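You operate a simulated robot arm through the tools that you are given. There is no shell and no other tool.

You run a simulated robot arm. Do the job below in one go: nothing can be reset, and whatever is moved stays where it is left.

JOB
Job done: blow the labels off all four heads and zero the counter.

The check looks at the end state, three seconds after you hand in, the way a careful person would. Anything else that was tipped, shoved, dropped, spilled or broken makes it a failure.

ROBOT AND FRAMES
A 6-joint arm with a two-finger parallel gripper, fixed in place. Base frame: the origin is on the floor under the middle of its stand, x ahead of it, y to its left, z up. Readings come in m, rad, newtons and seconds.
With the tool pointing down near the work surface it reaches from about 0.2 to 0.66 m from the base axis. Its first joint turns from -2.897 to 2.897 rad. Payload 1.57 kg.
The tool frame sits at the grasp point between the pads (the TCP): z along the fingers, y along the line on which they close. The tips reach 0.03 m beyond it. Largest opening 0.11 m; finger width 0.024, thickness 0.012; the body of the gripper, 0.048 by 0.112 m, starts 0.078 m behind the TCP.
Orientation is that of the tool frame in the base frame, as a unit quaternion [x, y, z, w]. With the fingers straight down and closing along the base's y, the tool's x points along the base's -x, its y along +y and its z along -z.

CONTROLS
- The arm moves only by the tool nudge_tool. Its argument "steps" is a list that holds one entry, the list of rows, each a list of 6 numbers: the shift along the tool's x, y, z in m, then the turn, a rotation vector about the tool's x, y, z in rad. In form: [[[x, y, z, rx, ry, rz], ...]]. A call has 1 to 20 rows; each row is the pose to reach, as a shift and turn from the pose commanded when the call began, along the tool's axes at that moment. "grip" is the opening in per cent of the stroke, from 0 (shut) to 100 (fully open), set as the call begins (left out, the last holds). Each row takes 0.2 s and may step no farther than 0.05 m and 0.15 rad from the row before; otherwise, or with a gripper value out of range, the whole call is refused. Where a pose cannot be reached the arm comes as near as it can. A force on the tool above 40 N (or 10 N above the force at the start of the call, whichever is more), or a blocked arm, ends the call early, and 0.2 s more pass. Each finger travels about 0.108 m/s and halts on what it meets, pressing with about 35 N; the grip force reading is that of the motor and also rises with nothing between the fingers. The clock runs only during rows and for 0.2 s after the last one: add rows that repeat a pose to give the fingers time. The reply holds the time, the measured pose of the TCP, the force on the tool along the base axes, the opening and the grip force, in the units named above and with some noise, with the torque about the TCP (base axes, N m) and any sound that the robot's microphone picked up.
- Cameras (640 x 400 px; columns grow to the right, rows downward): "scene" is fixed at [0.3998, 0.6485, 1.28]; the picture's right is [-0.98, 0.21, 0.00], its down [0.05, 0.25, -0.97] and it looks along [-0.20, -0.95, -0.25] (base axes); focal length 353 px, centre (320, 200). "wrist" rides on the gripper at [0.07, 0.016, -0.141] in the tool frame; the picture's right is [-0.23, 0.97, 0.00], its down [-0.86, -0.20, -0.48] and it looks along [-0.47, -0.11, 0.88] (tool axes); focal length 222 px, centre (320, 200). There is no depth. A picture from a camera that has moved, and an enlarged one, comes with that camera's place and axes in the base frame and with its lens.
- grab_frame(camera): a new picture of that camera. It takes no simulated time.
- move_column(by): moves the trunk up (or, below 0, down) by that many m; the arm rides with it, the base frame stays. It gives what a move gives, with no picture.
- enlarge(camera, box): a new picture of the part [left, top, right, bottom] of that camera's present view, enlarged. It takes no simulated time.
- sign_off(): hands the job in; it is judged then, once.

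Places have to be worked out from the pictures, the camera data and where the tool is seen. Open the gripper and draw the arm clear of the work before you hand the job in, unless the task says otherwise.

The tools are called as a command line: name --argument value ..., lists and objects as JSON in quotes. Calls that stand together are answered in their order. nudge_tool: Moves the arm, as the interface text tells. Its arguments: {"type":"object","properties":{"steps":{"type":"array","items":{"type":"array","items":{"type":"array","items":{"type":"number"}}}},"grip":{"type":"number"}},"required":["steps"]} The other tools are called the same way: move_column (by) moves the trunk up or down; grab_frame (camera) takes a picture; enlarge (camera, box) takes an enlarged picture of a part of a camera's view; sign_off () hands the job in.

At the start:

```text
t: 0.0
ee_pos: [0.0798, -0.3531, 1.3125]
tcp_rot: [0.0, 1.0, 0.001, -0.001]
wrist_force: [0.0, 0.2, -0.2]
moment: [0.03, 0.01, 0.02]
grip_width: 0.11
grasp_force: 0.1
trunk travel left (down, up): [-0.225, 0.365]
```

scene: 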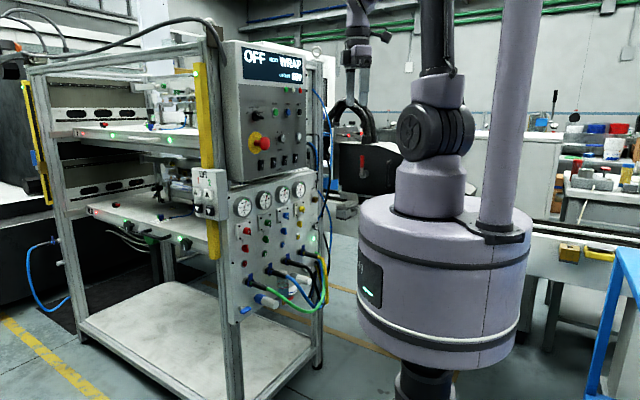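
wrist: 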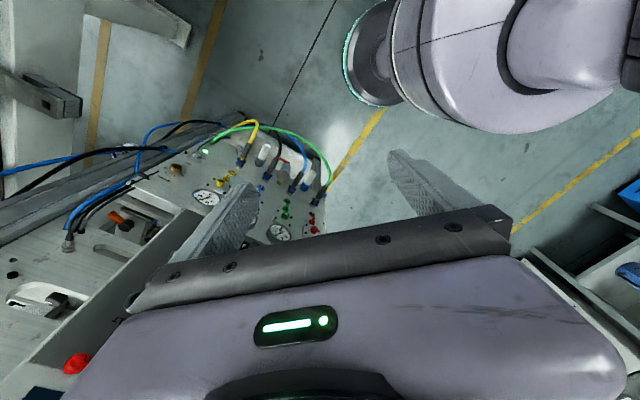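

The scene shows a rack with a control box (display "OFF", "WRAP", "...SEP") and a pneumatic panel with four gauges. I'll enlarge the panel regions to read labels before moving.

enlarge --camera "scene" --box '[220, 35, 330, 105]'

enlarge --camera "scene" --box '[220, 95, 330, 185]'

enlarge --camera "scene" --box '[180, 165, 340, 325]'

enlarge --camera "scene" --box '[60, 60, 220, 240]'

enlarge --camera "wrist" --box '[0, 100, 340, 400]'

```text
5.71 times, centred on (275, 70) of scene
camera zoom: at [0.3998, 0.6485, 1.28], right [-0.98, 0.21, 0.0], down [0.05, 0.25, -0.97], along [-0.2, -0.95, -0.25], focal length 2019 px, centre (577, 943)
```

zoom: 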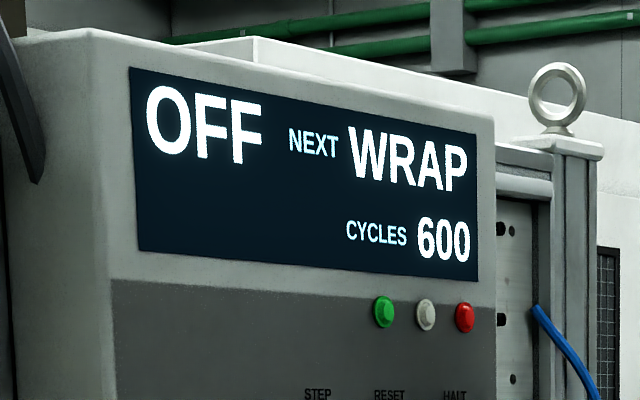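

```text
4.44 times, centred on (275, 140) of scene
camera zoom: at [0.3998, 0.6485, 1.28], right [-0.98, 0.21, 0.0], down [0.05, 0.25, -0.97], along [-0.2, -0.95, -0.25], focal length 1570 px, centre (520, 467)
```

zoom: 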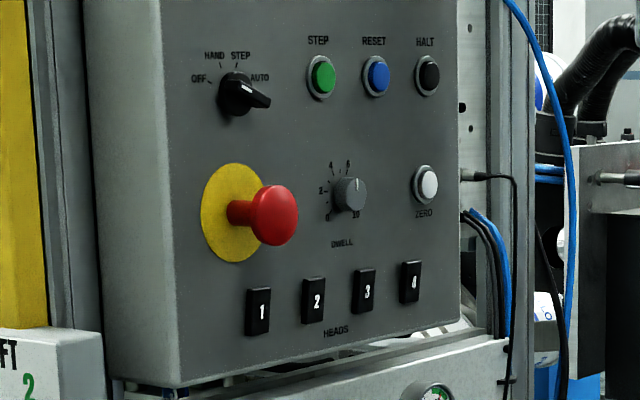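

```text
2.50 times, centred on (260, 245) of scene
camera zoom: at [0.3998, 0.6485, 1.28], right [-0.98, 0.21, 0.0], down [0.05, 0.25, -0.97], along [-0.2, -0.95, -0.25], focal length 883 px, centre (470, 88)
```

zoom: 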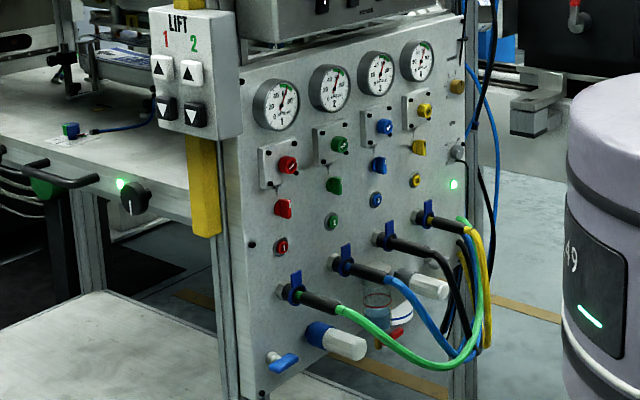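

```text
2.22 times, centred on (140, 150) of scene
camera zoom: at [0.3998, 0.6485, 1.28], right [-0.98, 0.21, 0.0], down [0.05, 0.25, -0.97], along [-0.2, -0.95, -0.25], focal length 785 px, centre (720, 311)
```

zoom: 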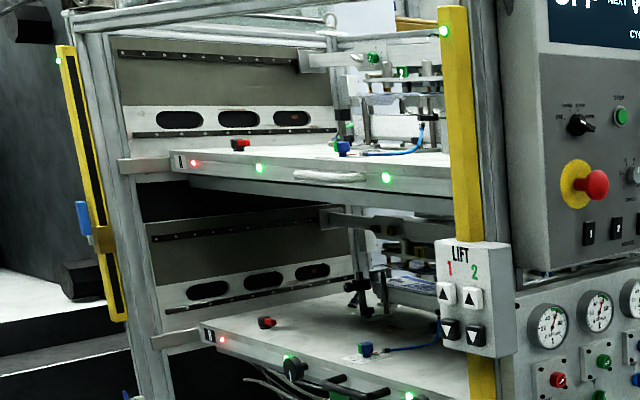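

```text
1.33 times, centred on (170, 250) of wrist
camera zoom: at [0.0101, -0.336, 1.4538], right [0.23, 0.97, 0.0], down [0.86, -0.2, 0.48], along [0.47, -0.11, -0.88], focal length 296 px, centre (520, 133)
```

zoom: 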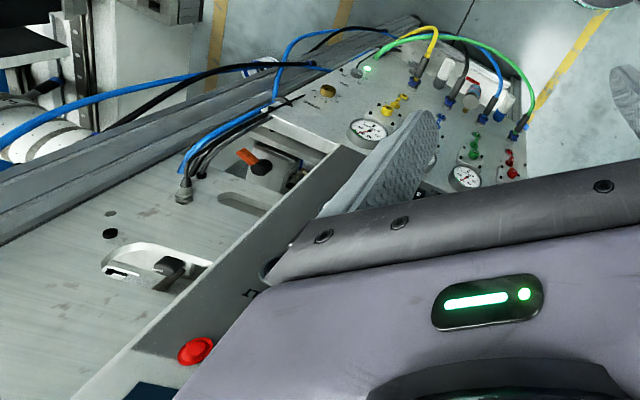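

I'll zoom tighter on the selector, heads switches, gauges and the valve rows to read their states.

enlarge --camera "scene" --box '[245, 100, 285, 125]'

enlarge --camera "scene" --box '[285, 95, 310, 115]'

enlarge --camera "scene" --box '[255, 145, 305, 180]'

enlarge --camera "scene" --box '[235, 170, 315, 225]'

enlarge --camera "scene" --box '[235, 215, 310, 270]'

enlarge --camera "scene" --box '[235, 250, 315, 325]'

enlarge --camera "scene" --box '[190, 160, 245, 220]'

enlarge --camera "scene" --box '[140, 60, 220, 120]'

enlarge --camera "scene" --box '[60, 110, 200, 200]'

enlarge --camera "scene" --box '[80, 180, 210, 260]'

```text
16.00 times, centred on (265, 112) of scene
camera zoom: at [0.3998, 0.6485, 1.28], right [-0.98, 0.21, 0.0], down [0.05, 0.25, -0.97], along [-0.2, -0.95, -0.25], focal length 5653 px, centre (1200, 1600)
```

zoom: 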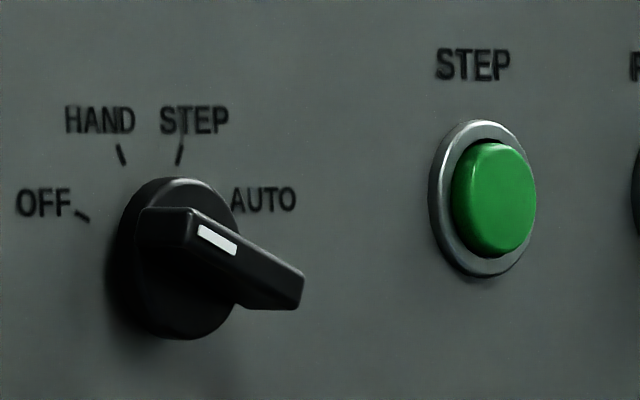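

```text
16.00 times, centred on (298, 105) of scene
camera zoom: at [0.3998, 0.6485, 1.28], right [-0.98, 0.21, 0.0], down [0.05, 0.25, -0.97], along [-0.2, -0.95, -0.25], focal length 5653 px, centre (680, 1720)
```

zoom: 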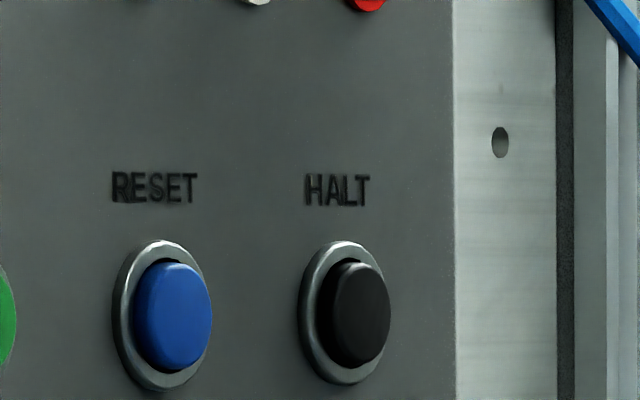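

```text
11.43 times, centred on (280, 162) of scene
camera zoom: at [0.3998, 0.6485, 1.28], right [-0.98, 0.21, 0.0], down [0.05, 0.25, -0.97], along [-0.2, -0.95, -0.25], focal length 4038 px, centre (777, 629)
```

zoom: 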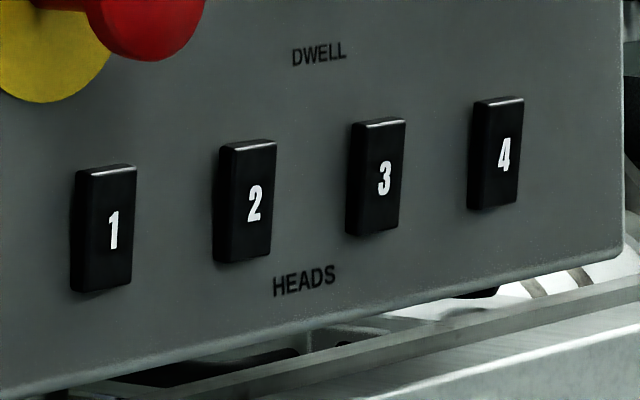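

```text
7.27 times, centred on (275, 198) of scene
camera zoom: at [0.3998, 0.6485, 1.28], right [-0.98, 0.21, 0.0], down [0.05, 0.25, -0.97], along [-0.2, -0.95, -0.25], focal length 2570 px, centre (647, 218)
```

zoom: 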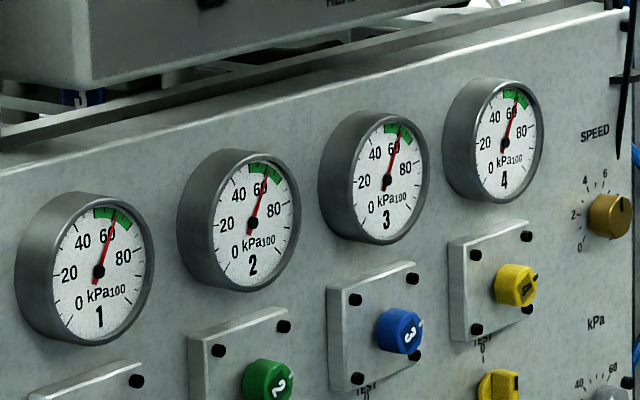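

```text
7.27 times, centred on (272, 242) of scene
camera zoom: at [0.3998, 0.6485, 1.28], right [-0.98, 0.21, 0.0], down [0.05, 0.25, -0.97], along [-0.2, -0.95, -0.25], focal length 2570 px, centre (666, -109)
```

zoom: 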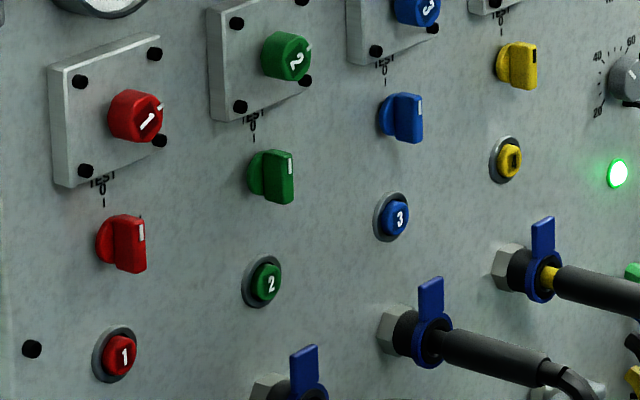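

```text
5.33 times, centred on (275, 288) of scene
camera zoom: at [0.3998, 0.6485, 1.28], right [-0.98, 0.21, 0.0], down [0.05, 0.25, -0.97], along [-0.2, -0.95, -0.25], focal length 1884 px, centre (560, -267)
```

zoom: 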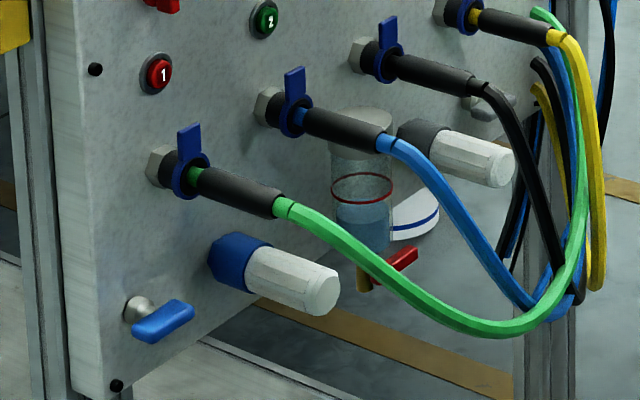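

```text
6.67 times, centred on (218, 190) of scene
camera zoom: at [0.3998, 0.6485, 1.28], right [-0.98, 0.21, 0.0], down [0.05, 0.25, -0.97], along [-0.2, -0.95, -0.25], focal length 2356 px, centre (1003, 267)
```

zoom: 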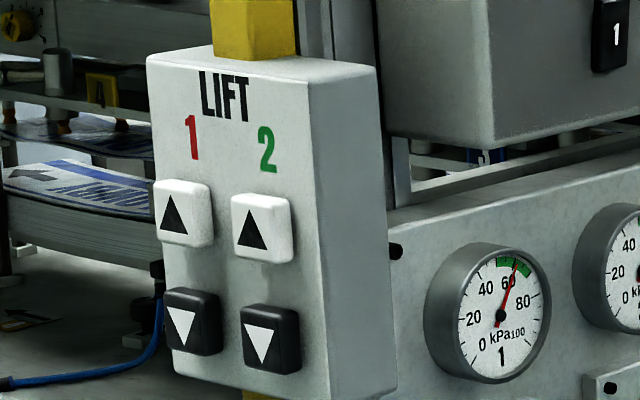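

```text
6.67 times, centred on (180, 90) of scene
camera zoom: at [0.3998, 0.6485, 1.28], right [-0.98, 0.21, 0.0], down [0.05, 0.25, -0.97], along [-0.2, -0.95, -0.25], focal length 2356 px, centre (1253, 933)
```

zoom: 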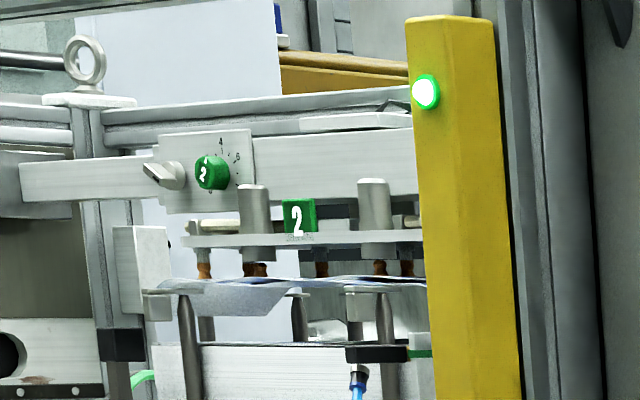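

```text
4.44 times, centred on (130, 155) of scene
camera zoom: at [0.3998, 0.6485, 1.28], right [-0.98, 0.21, 0.0], down [0.05, 0.25, -0.97], along [-0.2, -0.95, -0.25], focal length 1570 px, centre (1164, 400)
```

zoom: 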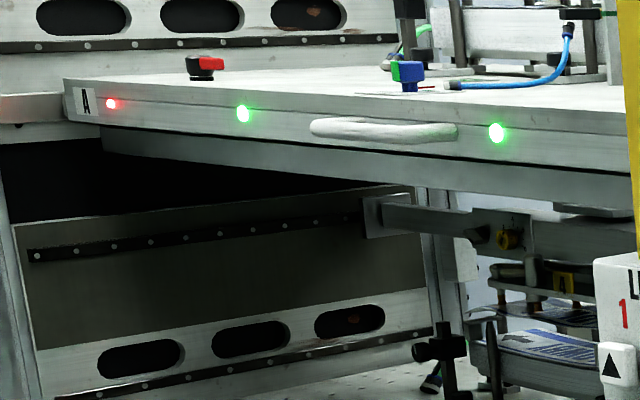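

```text
4.92 times, centred on (145, 220) of scene
camera zoom: at [0.3998, 0.6485, 1.28], right [-0.98, 0.21, 0.0], down [0.05, 0.25, -0.97], along [-0.2, -0.95, -0.25], focal length 1740 px, centre (1182, 102)
```

zoom: 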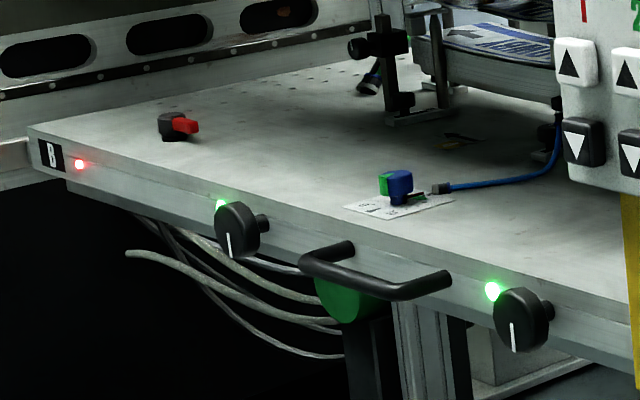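

The control-box face and gauge panel both face the base, with their normal at roughly (-0.73, 0.68, 0). Triangulating from both cameras puts the red lamp near (0.20,-0.63,1.34) and gauge 4 near (0.20,-0.67,0.97). I first yaw the tool in place so I can then pitch it to face the panels.

nudge_tool --steps '[[[0, 0, 0, 0, 0, 0.12], [0, 0, 0, 0, 0, 0.25], [0, 0, 0, 0, 0, 0.38], [0, 0, 0, 0, 0, 0.51], [0, 0, 0, 0, 0, 0.64], [0, 0, 0, 0, 0, 0.754]]]'

```text
t: 1.4
ee_pos: [0.0797, -0.3528, 1.3131]
tcp_rot: [0.369, 0.929, 0.0, 0.0]
wrist_force: [0.4, 0.4, -0.5]
moment: [-0.04, -0.01, -0.01]
grip_width: 0.1099
grasp_force: 0.1
trunk travel left (down, up): [-0.225, 0.365]
```

Yaw is right (tool x ≈ (-0.73,0.69,0)). Now I pitch the fingers up to point horizontally at the panel while moving about 0.12 m toward it and 0.06 m lower, staying well clear of the box face.

nudge_tool --steps '[[[-0.01, 0, 0.005, 0, -0.14, 0], [-0.02, 0, 0.01, 0, -0.28, 0], [-0.03, 0, 0.015, 0, -0.42, 0], [-0.04, 0, 0.02, 0, -0.56, 0], [-0.05, 0, 0.025, 0, -0.7, 0], [-0.06, 0, 0.03, 0, -0.84, 0], [-0.07, 0, 0.035, 0, -0.98, 0], [-0.08, 0, 0.04, 0, -1.12, 0], [-0.09, 0, 0.045, 0, -1.26, 0], [-0.1, 0, 0.05, 0, -1.4, 0], [-0.11, 0, 0.055, 0, -1.5, 0], [-0.12, 0, 0.06, 0, -1.5708, 0]]]'

grab_frame --camera "wrist"

grab_frame --camera "scene"

```text
t: 4.0
ee_pos: [0.1622, -0.4556, 1.324]
tcp_rot: [0.268, 0.664, -0.25, 0.652]
wrist_force: [-0.1, 0.3, -0.1]
moment: [-0.01, 0.0, 0.0]
grip_width: 0.11
grasp_force: 0.1
out of reach, approached as far as the arm can: row 10, 11, 12
trunk travel left (down, up): [-0.225, 0.365]
```

```text
taken
camera wrist: at [0.0697, -0.3441, 1.2574], right [0.67, 0.71, 0.24], down [-0.48, 0.16, 0.86], along [0.57, -0.69, 0.44], focal length 222 px, centre (320, 200)
```

wrist: 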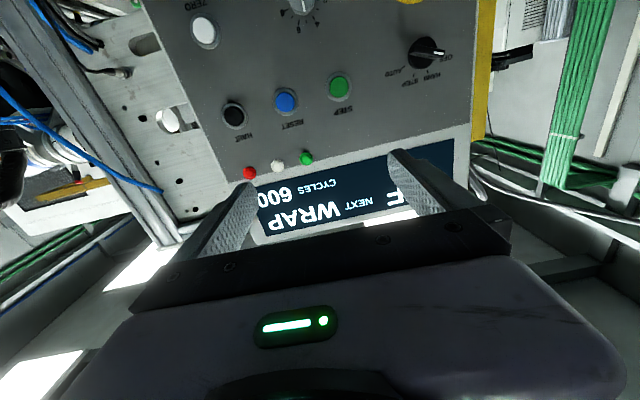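

```text
taken
```

scene: 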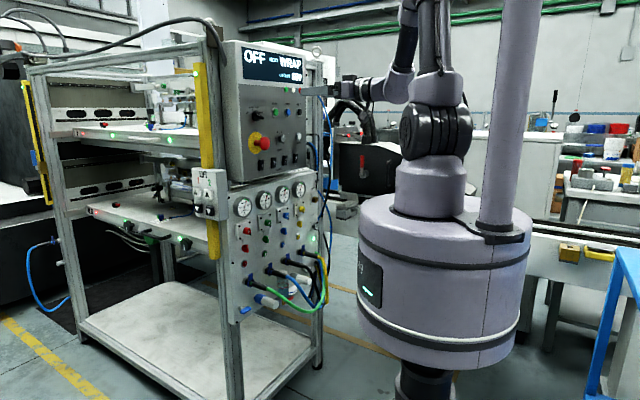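

The tool is now horizontal, but the camera is under the gripper, so the picture is upside down. The arm also stopped about 7 cm high at this short distance. I'll enlarge the selector and other legible parts of this near view.

enlarge --camera "wrist" --box '[380, 20, 480, 90]'

enlarge --camera "wrist" --box '[160, 0, 360, 150]'

```text
5.71 times, centred on (430, 55) of wrist
camera zoom: at [0.0697, -0.3441, 1.2574], right [0.67, 0.71, 0.24], down [-0.48, 0.16, 0.86], along [0.57, -0.69, 0.44], focal length 1269 px, centre (-309, 1029)
```

zoom: 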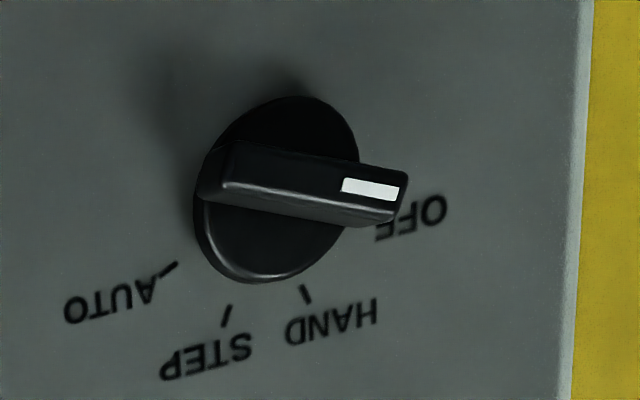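

```text
2.67 times, centred on (260, 75) of wrist
camera zoom: at [0.0697, -0.3441, 1.2574], right [0.67, 0.71, 0.24], down [-0.48, 0.16, 0.86], along [0.57, -0.69, 0.44], focal length 592 px, centre (480, 533)
```

zoom: 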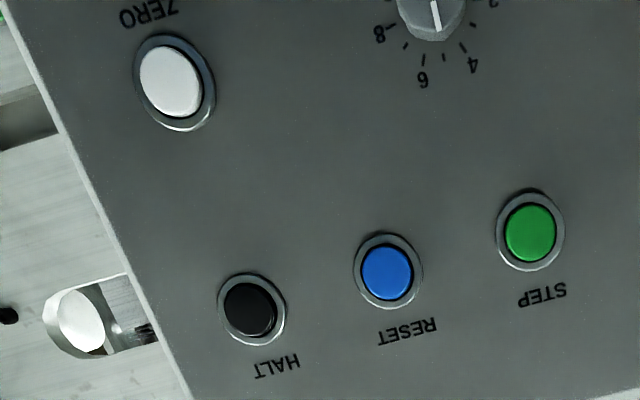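

The selector is confirmed at OFF. The arm seems to have trouble close in, so I move 4 cm forward along the tool axis (tips still about 0.09 m from the box face) to see what becomes reachable.

nudge_tool --steps '[[[0, 0, 0.02, 0, 0, 0], [0, 0, 0.04, 0, 0, 0]]]'

```text
t: 4.6
ee_pos: [0.1919, -0.4824, 1.3298]
tcp_rot: [0.262, 0.66, -0.257, 0.656]
wrist_force: [-0.1, 0.9, 0.7]
moment: [-0.04, 0.01, 0.01]
grip_width: 0.1099
grasp_force: 0.0
out of reach, approached as far as the arm can: row 1, 2
trunk travel left (down, up): [-0.225, 0.365]
```

The move went forward, but the arm still holds about 1.33 m height instead of descending. I'll look at the arm's posture in the scene camera.

enlarge --camera "scene" --box '[230, 0, 550, 240]'

```text
1.67 times, centred on (390, 120) of scene
camera zoom: at [0.3998, 0.6485, 1.28], right [-0.98, 0.21, 0.0], down [0.05, 0.25, -0.97], along [-0.2, -0.95, -0.25], focal length 589 px, centre (203, 333)
```

zoom: 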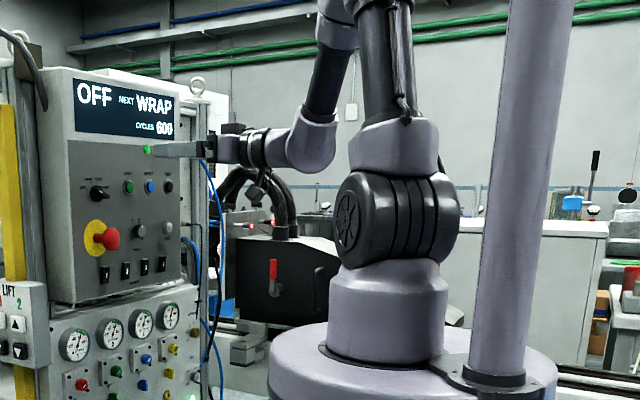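

The upper arm is vertical with the elbow folded, so closeness to the shoulder is what limits it; I'll use trunk height to compensate. Next I roll the tool about its axis to get the camera above the gripper, starting with a first portion.

nudge_tool --steps '[[[0, 0, 0, 0, 0, 0.15], [0, 0, 0, 0, 0, 0.3], [0, 0, 0, 0, 0, 0.45], [0, 0, 0, 0, 0, 0.6], [0, 0, 0, 0, 0, 0.75], [0, 0, 0, 0, 0, 0.9], [0, 0, 0, 0, 0, 1.05], [0, 0, 0, 0, 0, 1.2], [0, 0, 0, 0, 0, 1.35], [0, 0, 0, 0, 0, 1.5]]]'

```text
t: 6.8
ee_pos: [0.1895, -0.4831, 1.331]
tcp_rot: [0.639, 0.303, 0.258, 0.658]
wrist_force: [-0.4, 0.0, -0.6]
moment: [-0.02, 0.0, 0.0]
grip_width: 0.1095
grasp_force: 0.0
trunk travel left (down, up): [-0.225, 0.365]
```

The first 1.5 rad of roll went without trouble, so I roll the remaining 1.64 rad to bring the camera on top.

nudge_tool --steps '[[[0, 0, 0, 0, 0, 0.15], [0, 0, 0, 0, 0, 0.3], [0, 0, 0, 0, 0, 0.45], [0, 0, 0, 0, 0, 0.6], [0, 0, 0, 0, 0, 0.75], [0, 0, 0, 0, 0, 0.9], [0, 0, 0, 0, 0, 1.05], [0, 0, 0, 0, 0, 1.2], [0, 0, 0, 0, 0, 1.35], [0, 0, 0, 0, 0, 1.5], [0, 0, 0, 0, 0, 1.642]]]'

grab_frame --camera "wrist"

```text
t: 9.2
ee_pos: [0.1913, -0.4834, 1.3319]
tcp_rot: [0.657, -0.261, 0.658, 0.259]
wrist_force: [0.9, 0.3, -1.0]
moment: [-0.03, -0.01, 0.0]
grip_width: 0.1098
grasp_force: 0.1
trunk travel left (down, up): [-0.225, 0.365]
```

```text
taken
camera wrist: at [0.076, -0.3975, 1.4], right [-0.67, -0.71, -0.23], down [-0.21, 0.47, -0.85], along [0.72, -0.52, -0.47], focal length 222 px, centre (320, 200)
```

wrist: 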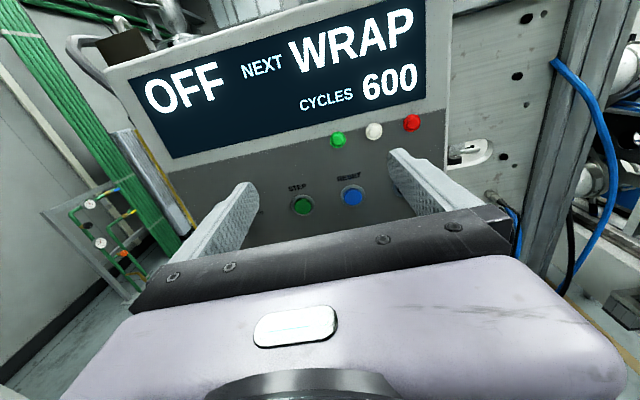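

The camera is now on top, with tool axis (0.729,-0.684,0) and x straight up. The scene camera zoom renders sharply, so I use it to read the lower panel's legends and the box closely.

enlarge --camera "scene" --box '[236, 220, 266, 260]'

enlarge --camera "scene" --box '[255, 210, 285, 250]'

enlarge --camera "scene" --box '[285, 190, 325, 245]'

enlarge --camera "scene" --box '[270, 195, 300, 240]'

enlarge --camera "scene" --box '[265, 115, 305, 150]'

enlarge --camera "scene" --box '[190, 120, 240, 170]'

enlarge --camera "scene" --box '[130, 70, 215, 140]'

enlarge --camera "scene" --box '[130, 150, 200, 215]'

```text
10.00 times, centred on (251, 240) of scene
camera zoom: at [0.3998, 0.6485, 1.28], right [-0.98, 0.21, 0.0], down [0.05, 0.25, -0.97], along [-0.2, -0.95, -0.25], focal length 3533 px, centre (1010, -200)
```

zoom: 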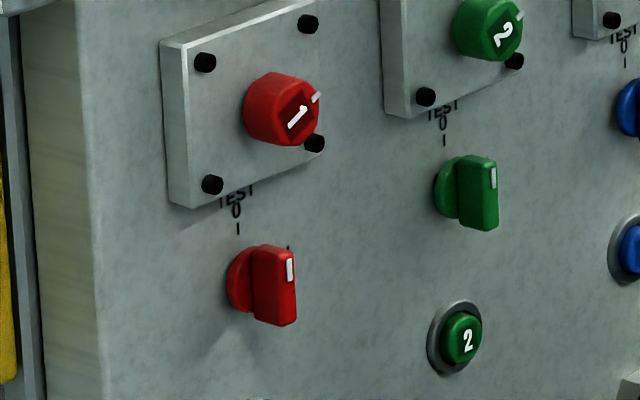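

```text
10.00 times, centred on (270, 230) of scene
camera zoom: at [0.3998, 0.6485, 1.28], right [-0.98, 0.21, 0.0], down [0.05, 0.25, -0.97], along [-0.2, -0.95, -0.25], focal length 3533 px, centre (820, -100)
```

zoom: 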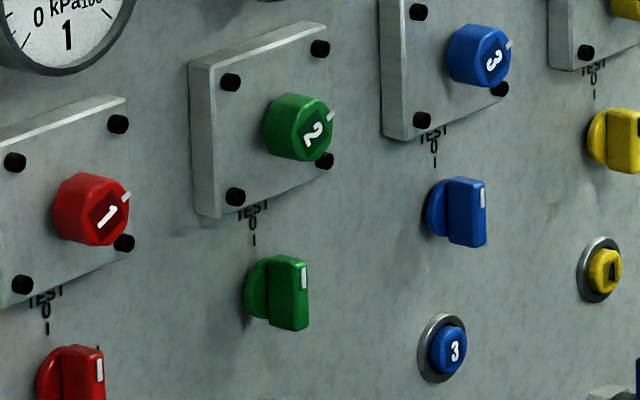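

```text
7.27 times, centred on (305, 218) of scene
camera zoom: at [0.3998, 0.6485, 1.28], right [-0.98, 0.21, 0.0], down [0.05, 0.25, -0.97], along [-0.2, -0.95, -0.25], focal length 2570 px, centre (429, 73)
```

zoom: 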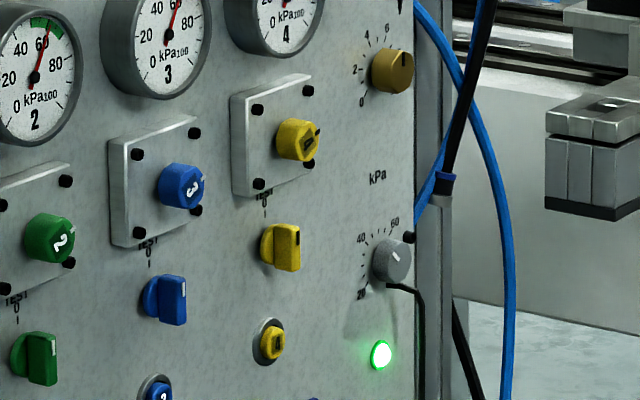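

```text
8.89 times, centred on (285, 218) of scene
camera zoom: at [0.3998, 0.6485, 1.28], right [-0.98, 0.21, 0.0], down [0.05, 0.25, -0.97], along [-0.2, -0.95, -0.25], focal length 3141 px, centre (631, 44)
```

zoom: 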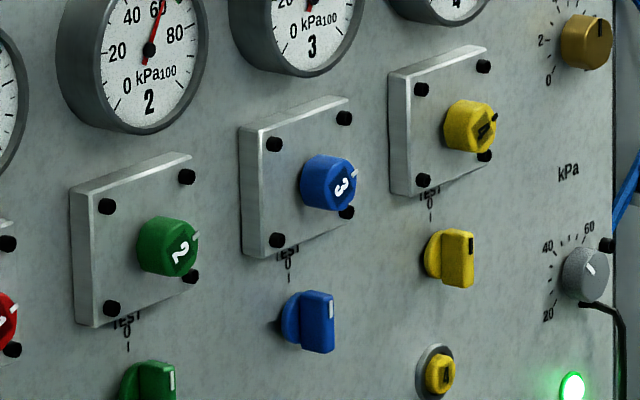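

```text
11.43 times, centred on (285, 132) of scene
camera zoom: at [0.3998, 0.6485, 1.28], right [-0.98, 0.21, 0.0], down [0.05, 0.25, -0.97], along [-0.2, -0.95, -0.25], focal length 4038 px, centre (720, 971)
```

zoom: 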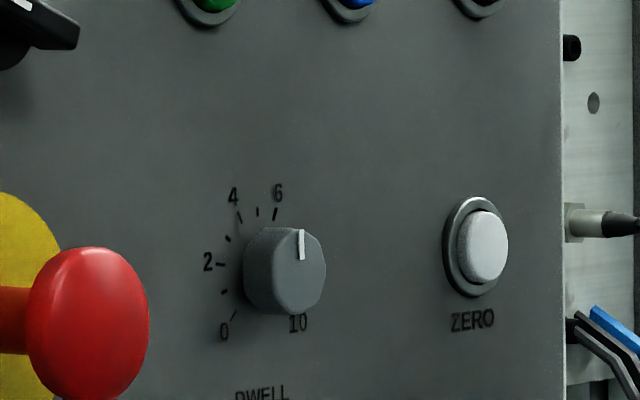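

```text
8.00 times, centred on (215, 145) of scene
camera zoom: at [0.3998, 0.6485, 1.28], right [-0.98, 0.21, 0.0], down [0.05, 0.25, -0.97], along [-0.2, -0.95, -0.25], focal length 2827 px, centre (1160, 640)
```

zoom: 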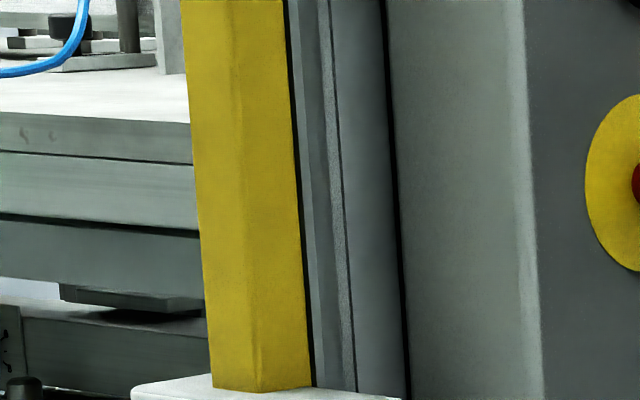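

```text
5.71 times, centred on (172, 105) of scene
camera zoom: at [0.3998, 0.6485, 1.28], right [-0.98, 0.21, 0.0], down [0.05, 0.25, -0.97], along [-0.2, -0.95, -0.25], focal length 2019 px, centre (1163, 743)
```

zoom: 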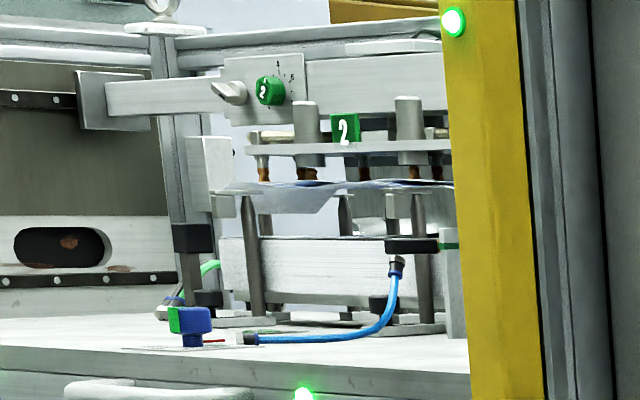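

```text
6.15 times, centred on (165, 182) of scene
camera zoom: at [0.3998, 0.6485, 1.28], right [-0.98, 0.21, 0.0], down [0.05, 0.25, -0.97], along [-0.2, -0.95, -0.25], focal length 2174 px, centre (1274, 308)
```

zoom: 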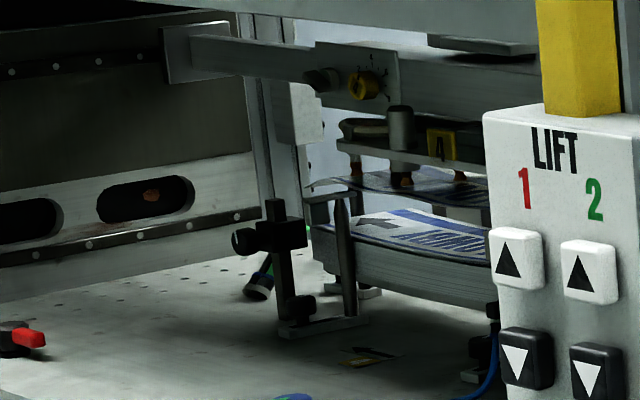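

I need a finer view of the numbered buttons, the TEST switches and any legends near them.

enlarge --camera "scene" --box '[252, 238, 268, 248]'

enlarge --camera "scene" --box '[284, 212, 300, 222]'

enlarge --camera "scene" --box '[255, 222, 275, 235]'

enlarge --camera "scene" --box '[236, 250, 256, 270]'

enlarge --camera "scene" --box '[300, 205, 325, 245]'

enlarge --camera "scene" --box '[236, 280, 276, 320]'

```text
16.00 times, centred on (260, 243) of scene
camera zoom: at [0.3998, 0.6485, 1.28], right [-0.98, 0.21, 0.0], down [0.05, 0.25, -0.97], along [-0.2, -0.95, -0.25], focal length 5653 px, centre (1280, -488)
```

zoom: 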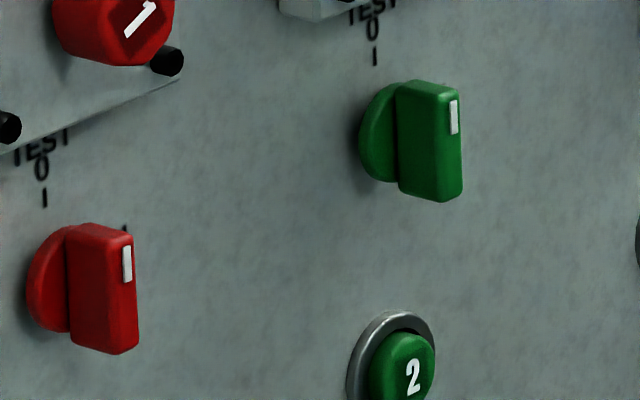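

```text
16.00 times, centred on (292, 217) of scene
camera zoom: at [0.3998, 0.6485, 1.28], right [-0.98, 0.21, 0.0], down [0.05, 0.25, -0.97], along [-0.2, -0.95, -0.25], focal length 5653 px, centre (768, -72)
```

zoom: 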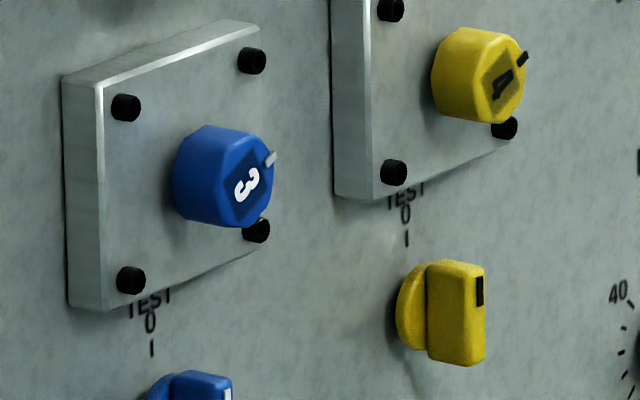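

```text
16.00 times, centred on (265, 228) of scene
camera zoom: at [0.3998, 0.6485, 1.28], right [-0.98, 0.21, 0.0], down [0.05, 0.25, -0.97], along [-0.2, -0.95, -0.25], focal length 5653 px, centre (1200, -256)
```

zoom: 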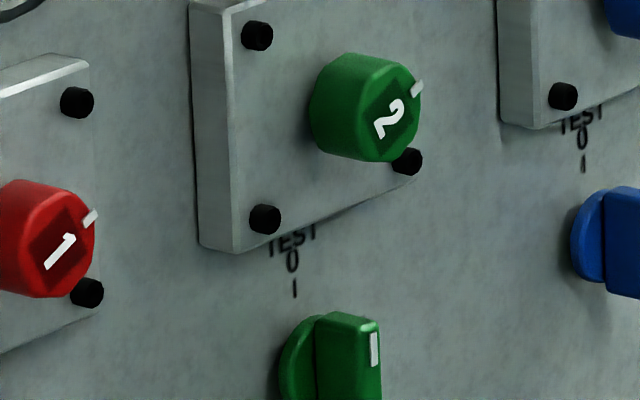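

```text
16.00 times, centred on (246, 260) of scene
camera zoom: at [0.3998, 0.6485, 1.28], right [-0.98, 0.21, 0.0], down [0.05, 0.25, -0.97], along [-0.2, -0.95, -0.25], focal length 5653 px, centre (1504, -760)
```

zoom: 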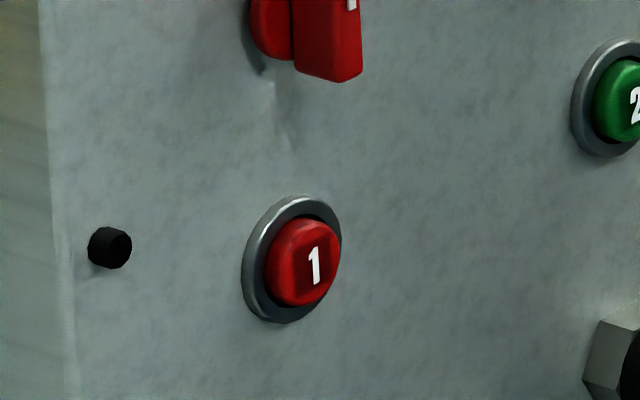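

```text
10.00 times, centred on (312, 225) of scene
camera zoom: at [0.3998, 0.6485, 1.28], right [-0.98, 0.21, 0.0], down [0.05, 0.25, -0.97], along [-0.2, -0.95, -0.25], focal length 3533 px, centre (395, -50)
```

zoom: 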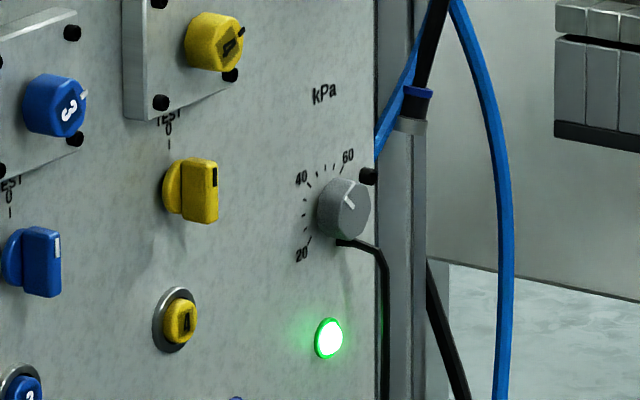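

```text
10.00 times, centred on (256, 300) of scene
camera zoom: at [0.3998, 0.6485, 1.28], right [-0.98, 0.21, 0.0], down [0.05, 0.25, -0.97], along [-0.2, -0.95, -0.25], focal length 3533 px, centre (960, -800)
```

zoom: 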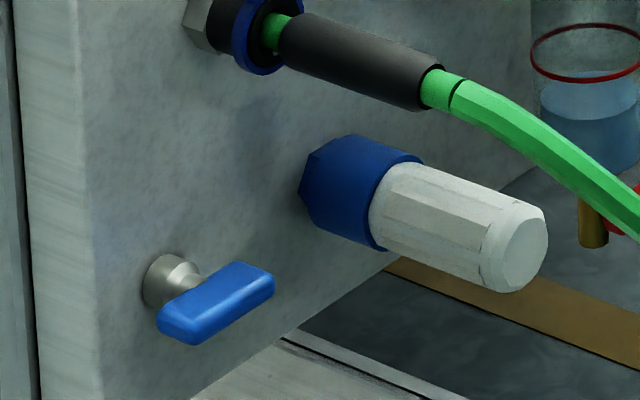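

I'll check the four HEADS rockers' states closely, plus the wrist view of the lamps and display.

enlarge --camera "scene" --box '[258, 152, 283, 174]'

enlarge --camera "scene" --box '[280, 148, 305, 170]'

enlarge --camera "wrist" --box '[300, 90, 440, 220]'

```text
16.00 times, centred on (270, 163) of scene
camera zoom: at [0.3998, 0.6485, 1.28], right [-0.98, 0.21, 0.0], down [0.05, 0.25, -0.97], along [-0.2, -0.95, -0.25], focal length 5653 px, centre (1112, 792)
```

zoom: 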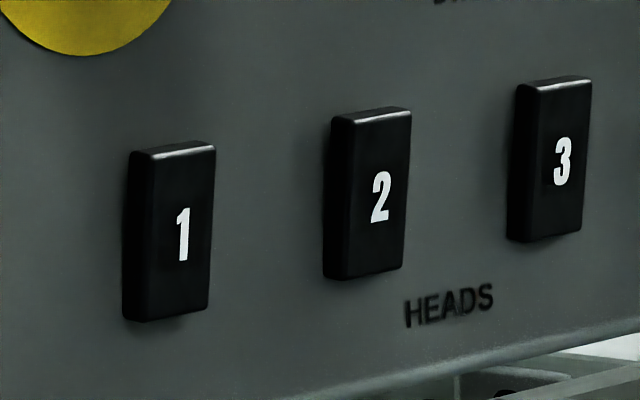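

```text
16.00 times, centred on (292, 159) of scene
camera zoom: at [0.3998, 0.6485, 1.28], right [-0.98, 0.21, 0.0], down [0.05, 0.25, -0.97], along [-0.2, -0.95, -0.25], focal length 5653 px, centre (760, 856)
```

zoom: 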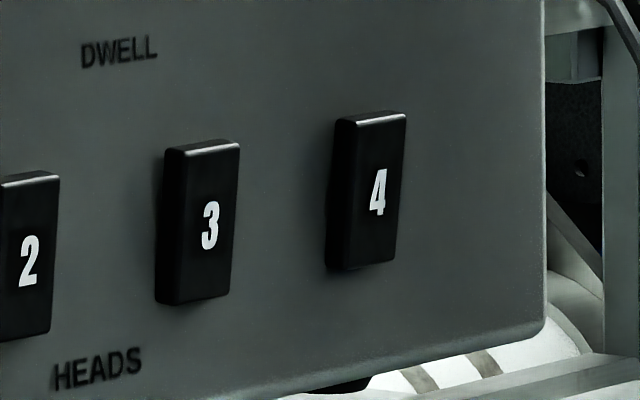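

```text
3.08 times, centred on (370, 155) of wrist
camera zoom: at [0.076, -0.3975, 1.4], right [-0.67, -0.71, -0.23], down [-0.21, 0.47, -0.85], along [0.72, -0.52, -0.47], focal length 684 px, centre (166, 338)
```

zoom: 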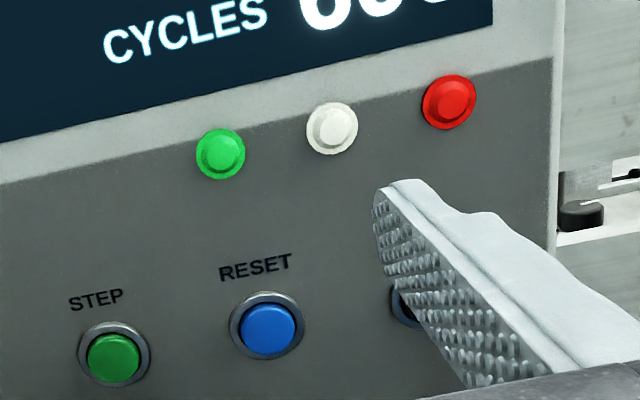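

STEP, RESET and HALT lie on a row at z≈1.266 (s≈-0.183/-0.249/-0.314 along the panel), ZERO sits at z≈1.183, and the selector at s≈-0.089, z≈1.256, with button faces about 0.577 from the base axis. I'll lower the trunk 7.5 cm to bring the tool level with the selector while staying back from the face.

move_column --by -0.075

```text
t: 10.3
ee_pos: [0.1908, -0.4823, 1.2558]
tcp_rot: [0.657, -0.26, 0.657, 0.261]
wrist_force: [-0.7, -0.1, -0.4]
moment: [0.01, 0.0, -0.01]
grip_width: 0.11
grasp_force: 0.0
trunk travel left (down, up): [-0.15, 0.44]
```

The trunk brought the TCP to z=1.256. Now I shift 0.13 m left along the panel and roll the tool -67.5° so the fingers will straddle the selector bar, with the gripper narrowed to half to clear the e-stop.

nudge_tool --steps '[[[0, -0.0165, 0, 0, 0, -0.147], [0, -0.033, 0, 0, 0, -0.294], [0, -0.0495, 0, 0, 0, -0.441], [0, -0.066, 0, 0, 0, -0.588], [0, -0.0825, 0, 0, 0, -0.735], [0, -0.099, 0, 0, 0, -0.882], [0, -0.1155, 0, 0, 0, -1.03], [0, -0.132, 0, 0, 0, -1.178]]]' --grip 50

grab_frame --camera "wrist"

enlarge --camera "scene" --box '[220, 40, 380, 190]'

```text
t: 12.1
ee_pos: [0.2841, -0.3925, 1.2604]
tcp_rot: [0.691, 0.15, 0.403, 0.581]
wrist_force: [1.0, -0.6, -0.7]
moment: [0.0, -0.02, -0.01]
grip_width: 0.0553
grasp_force: 0.1
out of reach, approached as far as the arm can: row 8
trunk travel left (down, up): [-0.15, 0.44]
```

```text
taken
camera wrist: at [0.2209, -0.2526, 1.3012], right [-0.4, -0.42, 0.81], down [-0.84, -0.19, -0.51], along [0.37, -0.88, -0.28], focal length 222 px, centre (320, 200)
```

wrist: 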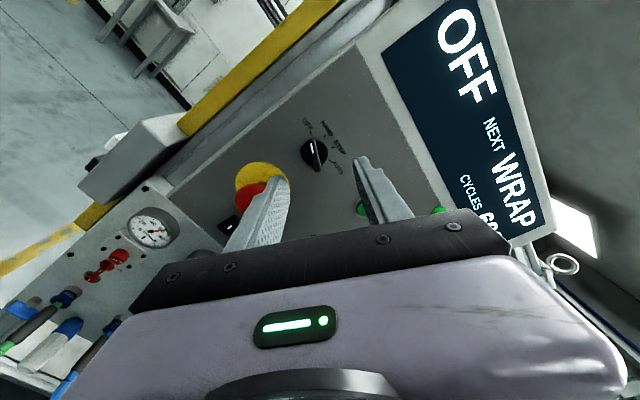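

```text
2.67 times, centred on (300, 115) of scene
camera zoom: at [0.3998, 0.6485, 1.28], right [-0.98, 0.21, 0.0], down [0.05, 0.25, -0.97], along [-0.2, -0.95, -0.25], focal length 942 px, centre (373, 427)
```

zoom: 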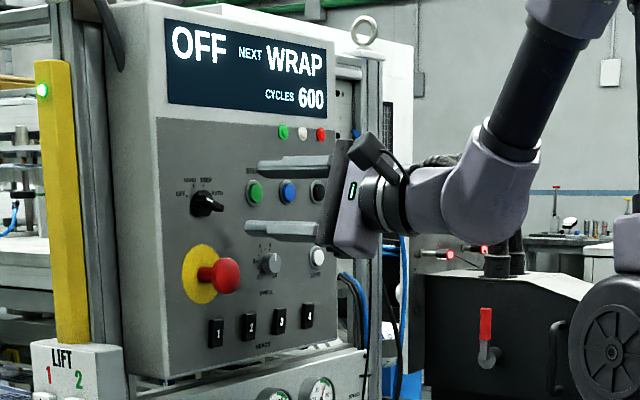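

The tool is level, rolled correctly and sits at s≈-0.092, z≈1.260, 0.476 m from the axis. I'll zoom on the selector between the fingers to check alignment.

enlarge --camera "wrist" --box '[260, 100, 420, 200]'

```text
4.00 times, centred on (340, 150) of wrist
camera zoom: at [0.2209, -0.2526, 1.3012], right [-0.4, -0.42, 0.81], down [-0.84, -0.19, -0.51], along [0.37, -0.88, -0.28], focal length 888 px, centre (240, 400)
```

zoom: 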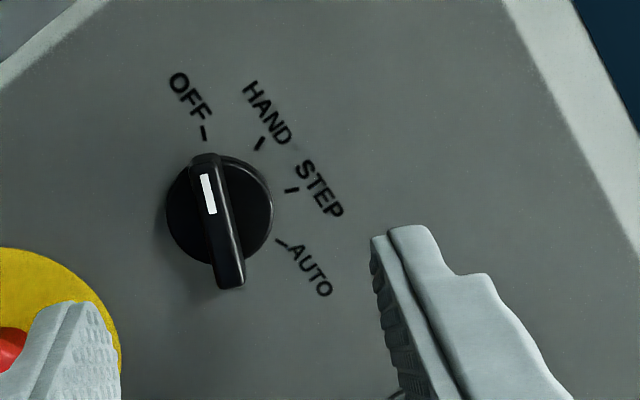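

The bar lies along the tool x-axis within about 2°, centred about 5 mm off in tool y, and the bar front should be at d≈0.567. I advance 5.5 cm with the lateral correction, then check again before the final approach.

nudge_tool --steps '[[[0.001, -0.003, 0.015, 0, 0, 0], [0.002, -0.005, 0.03, 0, 0, 0], [0.002, -0.005, 0.045, 0, 0, 0], [0.002, -0.005, 0.055, 0, 0, 0]]]'

enlarge --camera "wrist" --box '[240, 80, 440, 230]'

enlarge --camera "scene" --box '[240, 90, 310, 140]'

```text
t: 13.1
ee_pos: [0.3238, -0.4267, 1.2551]
tcp_rot: [0.691, 0.148, 0.402, 0.582]
wrist_force: [-0.1, 0.5, -0.5]
moment: [0.02, 0.02, -0.01]
grip_width: 0.0549
grasp_force: 0.0
trunk travel left (down, up): [-0.15, 0.44]
```

```text
2.67 times, centred on (340, 155) of wrist
camera zoom: at [0.2608, -0.288, 1.2967], right [-0.4, -0.42, 0.81], down [-0.84, -0.19, -0.51], along [0.37, -0.88, -0.28], focal length 592 px, centre (267, 320)
```

zoom: 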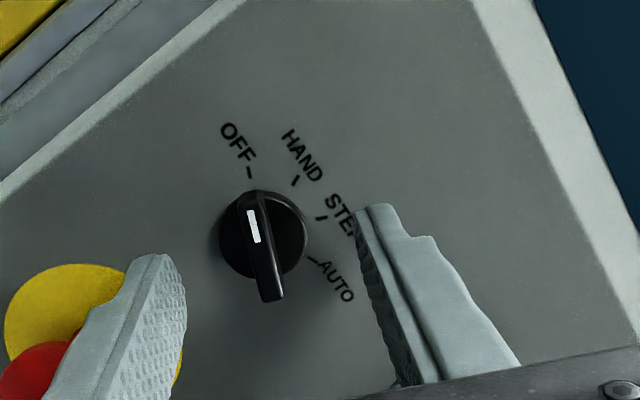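

```text
8.00 times, centred on (275, 115) of scene
camera zoom: at [0.3998, 0.6485, 1.28], right [-0.98, 0.21, 0.0], down [0.05, 0.25, -0.97], along [-0.2, -0.95, -0.25], focal length 2827 px, centre (680, 880)
```

zoom: 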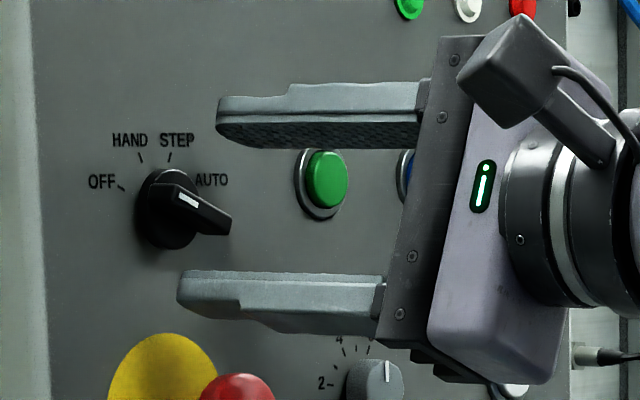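

The tips are now level with the bar front and the bar is centred between them. I advance another 9 mm (about 4 mm short of the knob's disc), then close on it.

nudge_tool --steps '[[[0.002, 0, 0.003, 0, 0, 0], [0.003, 0, 0.006, 0, 0, 0], [0.003, 0, 0.009, 0, 0, 0]]]'

nudge_tool --steps '[[[0, 0, 0, 0, 0, 0], [0, 0, 0, 0, 0, 0], [0, 0, 0, 0, 0, 0]]]' --grip 0

enlarge --camera "wrist" --box '[240, 80, 440, 230]'

enlarge --camera "scene" --box '[240, 90, 310, 140]'

```text
t: 13.9
ee_pos: [0.3337, -0.4307, 1.2554]
tcp_rot: [0.691, 0.149, 0.402, 0.581]
wrist_force: [0.1, -0.3, 0.1]
moment: [0.04, 0.0, -0.02]
grip_width: 0.055
grasp_force: 0.0
trunk travel left (down, up): [-0.15, 0.44]
```

```text
t: 14.7
ee_pos: [0.3332, -0.4316, 1.2547]
tcp_rot: [0.691, 0.149, 0.402, 0.583]
wrist_force: [1.7, -1.7, 3.8]
moment: [-0.24, -0.25, -0.22]
grip_width: 0.0079
grasp_force: 26.9
trunk travel left (down, up): [-0.15, 0.44]
```

```text
2.67 times, centred on (340, 155) of wrist
camera zoom: at [0.2705, -0.2924, 1.2967], right [-0.4, -0.42, 0.81], down [-0.84, -0.19, -0.51], along [0.37, -0.88, -0.28], focal length 592 px, centre (267, 320)
```

zoom: 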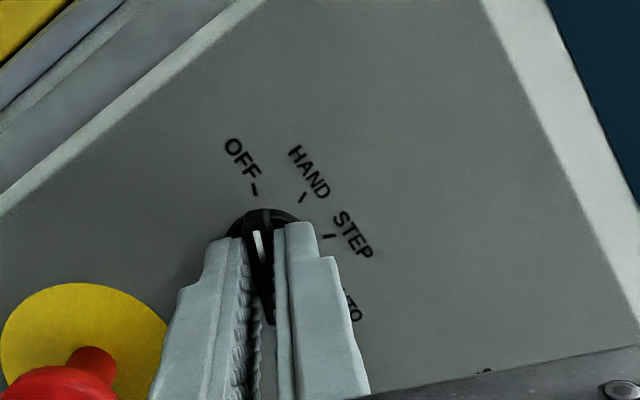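

```text
8.00 times, centred on (275, 115) of scene
camera zoom: at [0.3998, 0.6485, 1.28], right [-0.98, 0.21, 0.0], down [0.05, 0.25, -0.97], along [-0.2, -0.95, -0.25], focal length 2827 px, centre (680, 880)
```

zoom: 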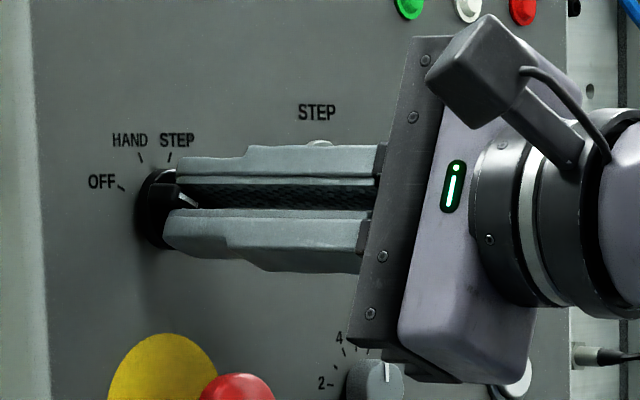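

The bar is gripped (width 7.9 mm, force 27 N) and centred on the tool axis. I turn it clockwise by 45° to HAND, since that gives manual control and is the first step past OFF, then read the display.

nudge_tool --steps '[[[0, 0, 0, 0, 0, 0.1], [0, 0, 0, 0, 0, 0.22], [0, 0, 0, 0, 0, 0.34], [0, 0, 0, 0, 0, 0.46], [0, 0, 0, 0, 0, 0.58], [0, 0, 0, 0, 0, 0.69], [0, 0, 0, 0, 0, 0.785]]]'

enlarge --camera "scene" --box '[220, 35, 330, 145]'

```text
t: 16.3
ee_pos: [0.3325, -0.4328, 1.2554]
tcp_rot: [0.695, -0.129, 0.594, 0.383]
wrist_force: [-5.0, -4.2, 3.0]
moment: [-0.53, -0.52, -0.17]
grip_width: 0.0082
grasp_force: 26.7
trunk travel left (down, up): [-0.15, 0.44]
```

```text
3.64 times, centred on (275, 90) of scene
camera zoom: at [0.3998, 0.6485, 1.28], right [-0.98, 0.21, 0.0], down [0.05, 0.25, -0.97], along [-0.2, -0.95, -0.25], focal length 1285 px, centre (484, 600)
```

zoom: 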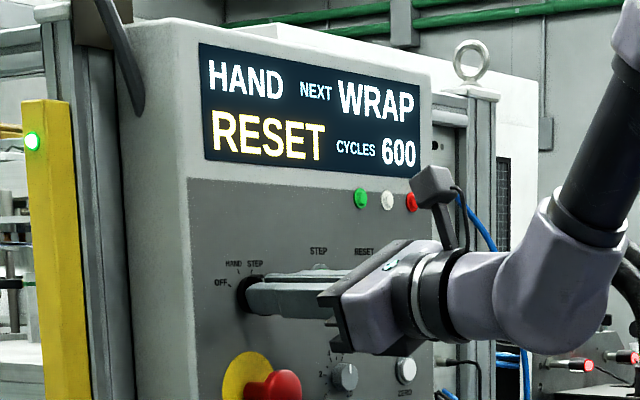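

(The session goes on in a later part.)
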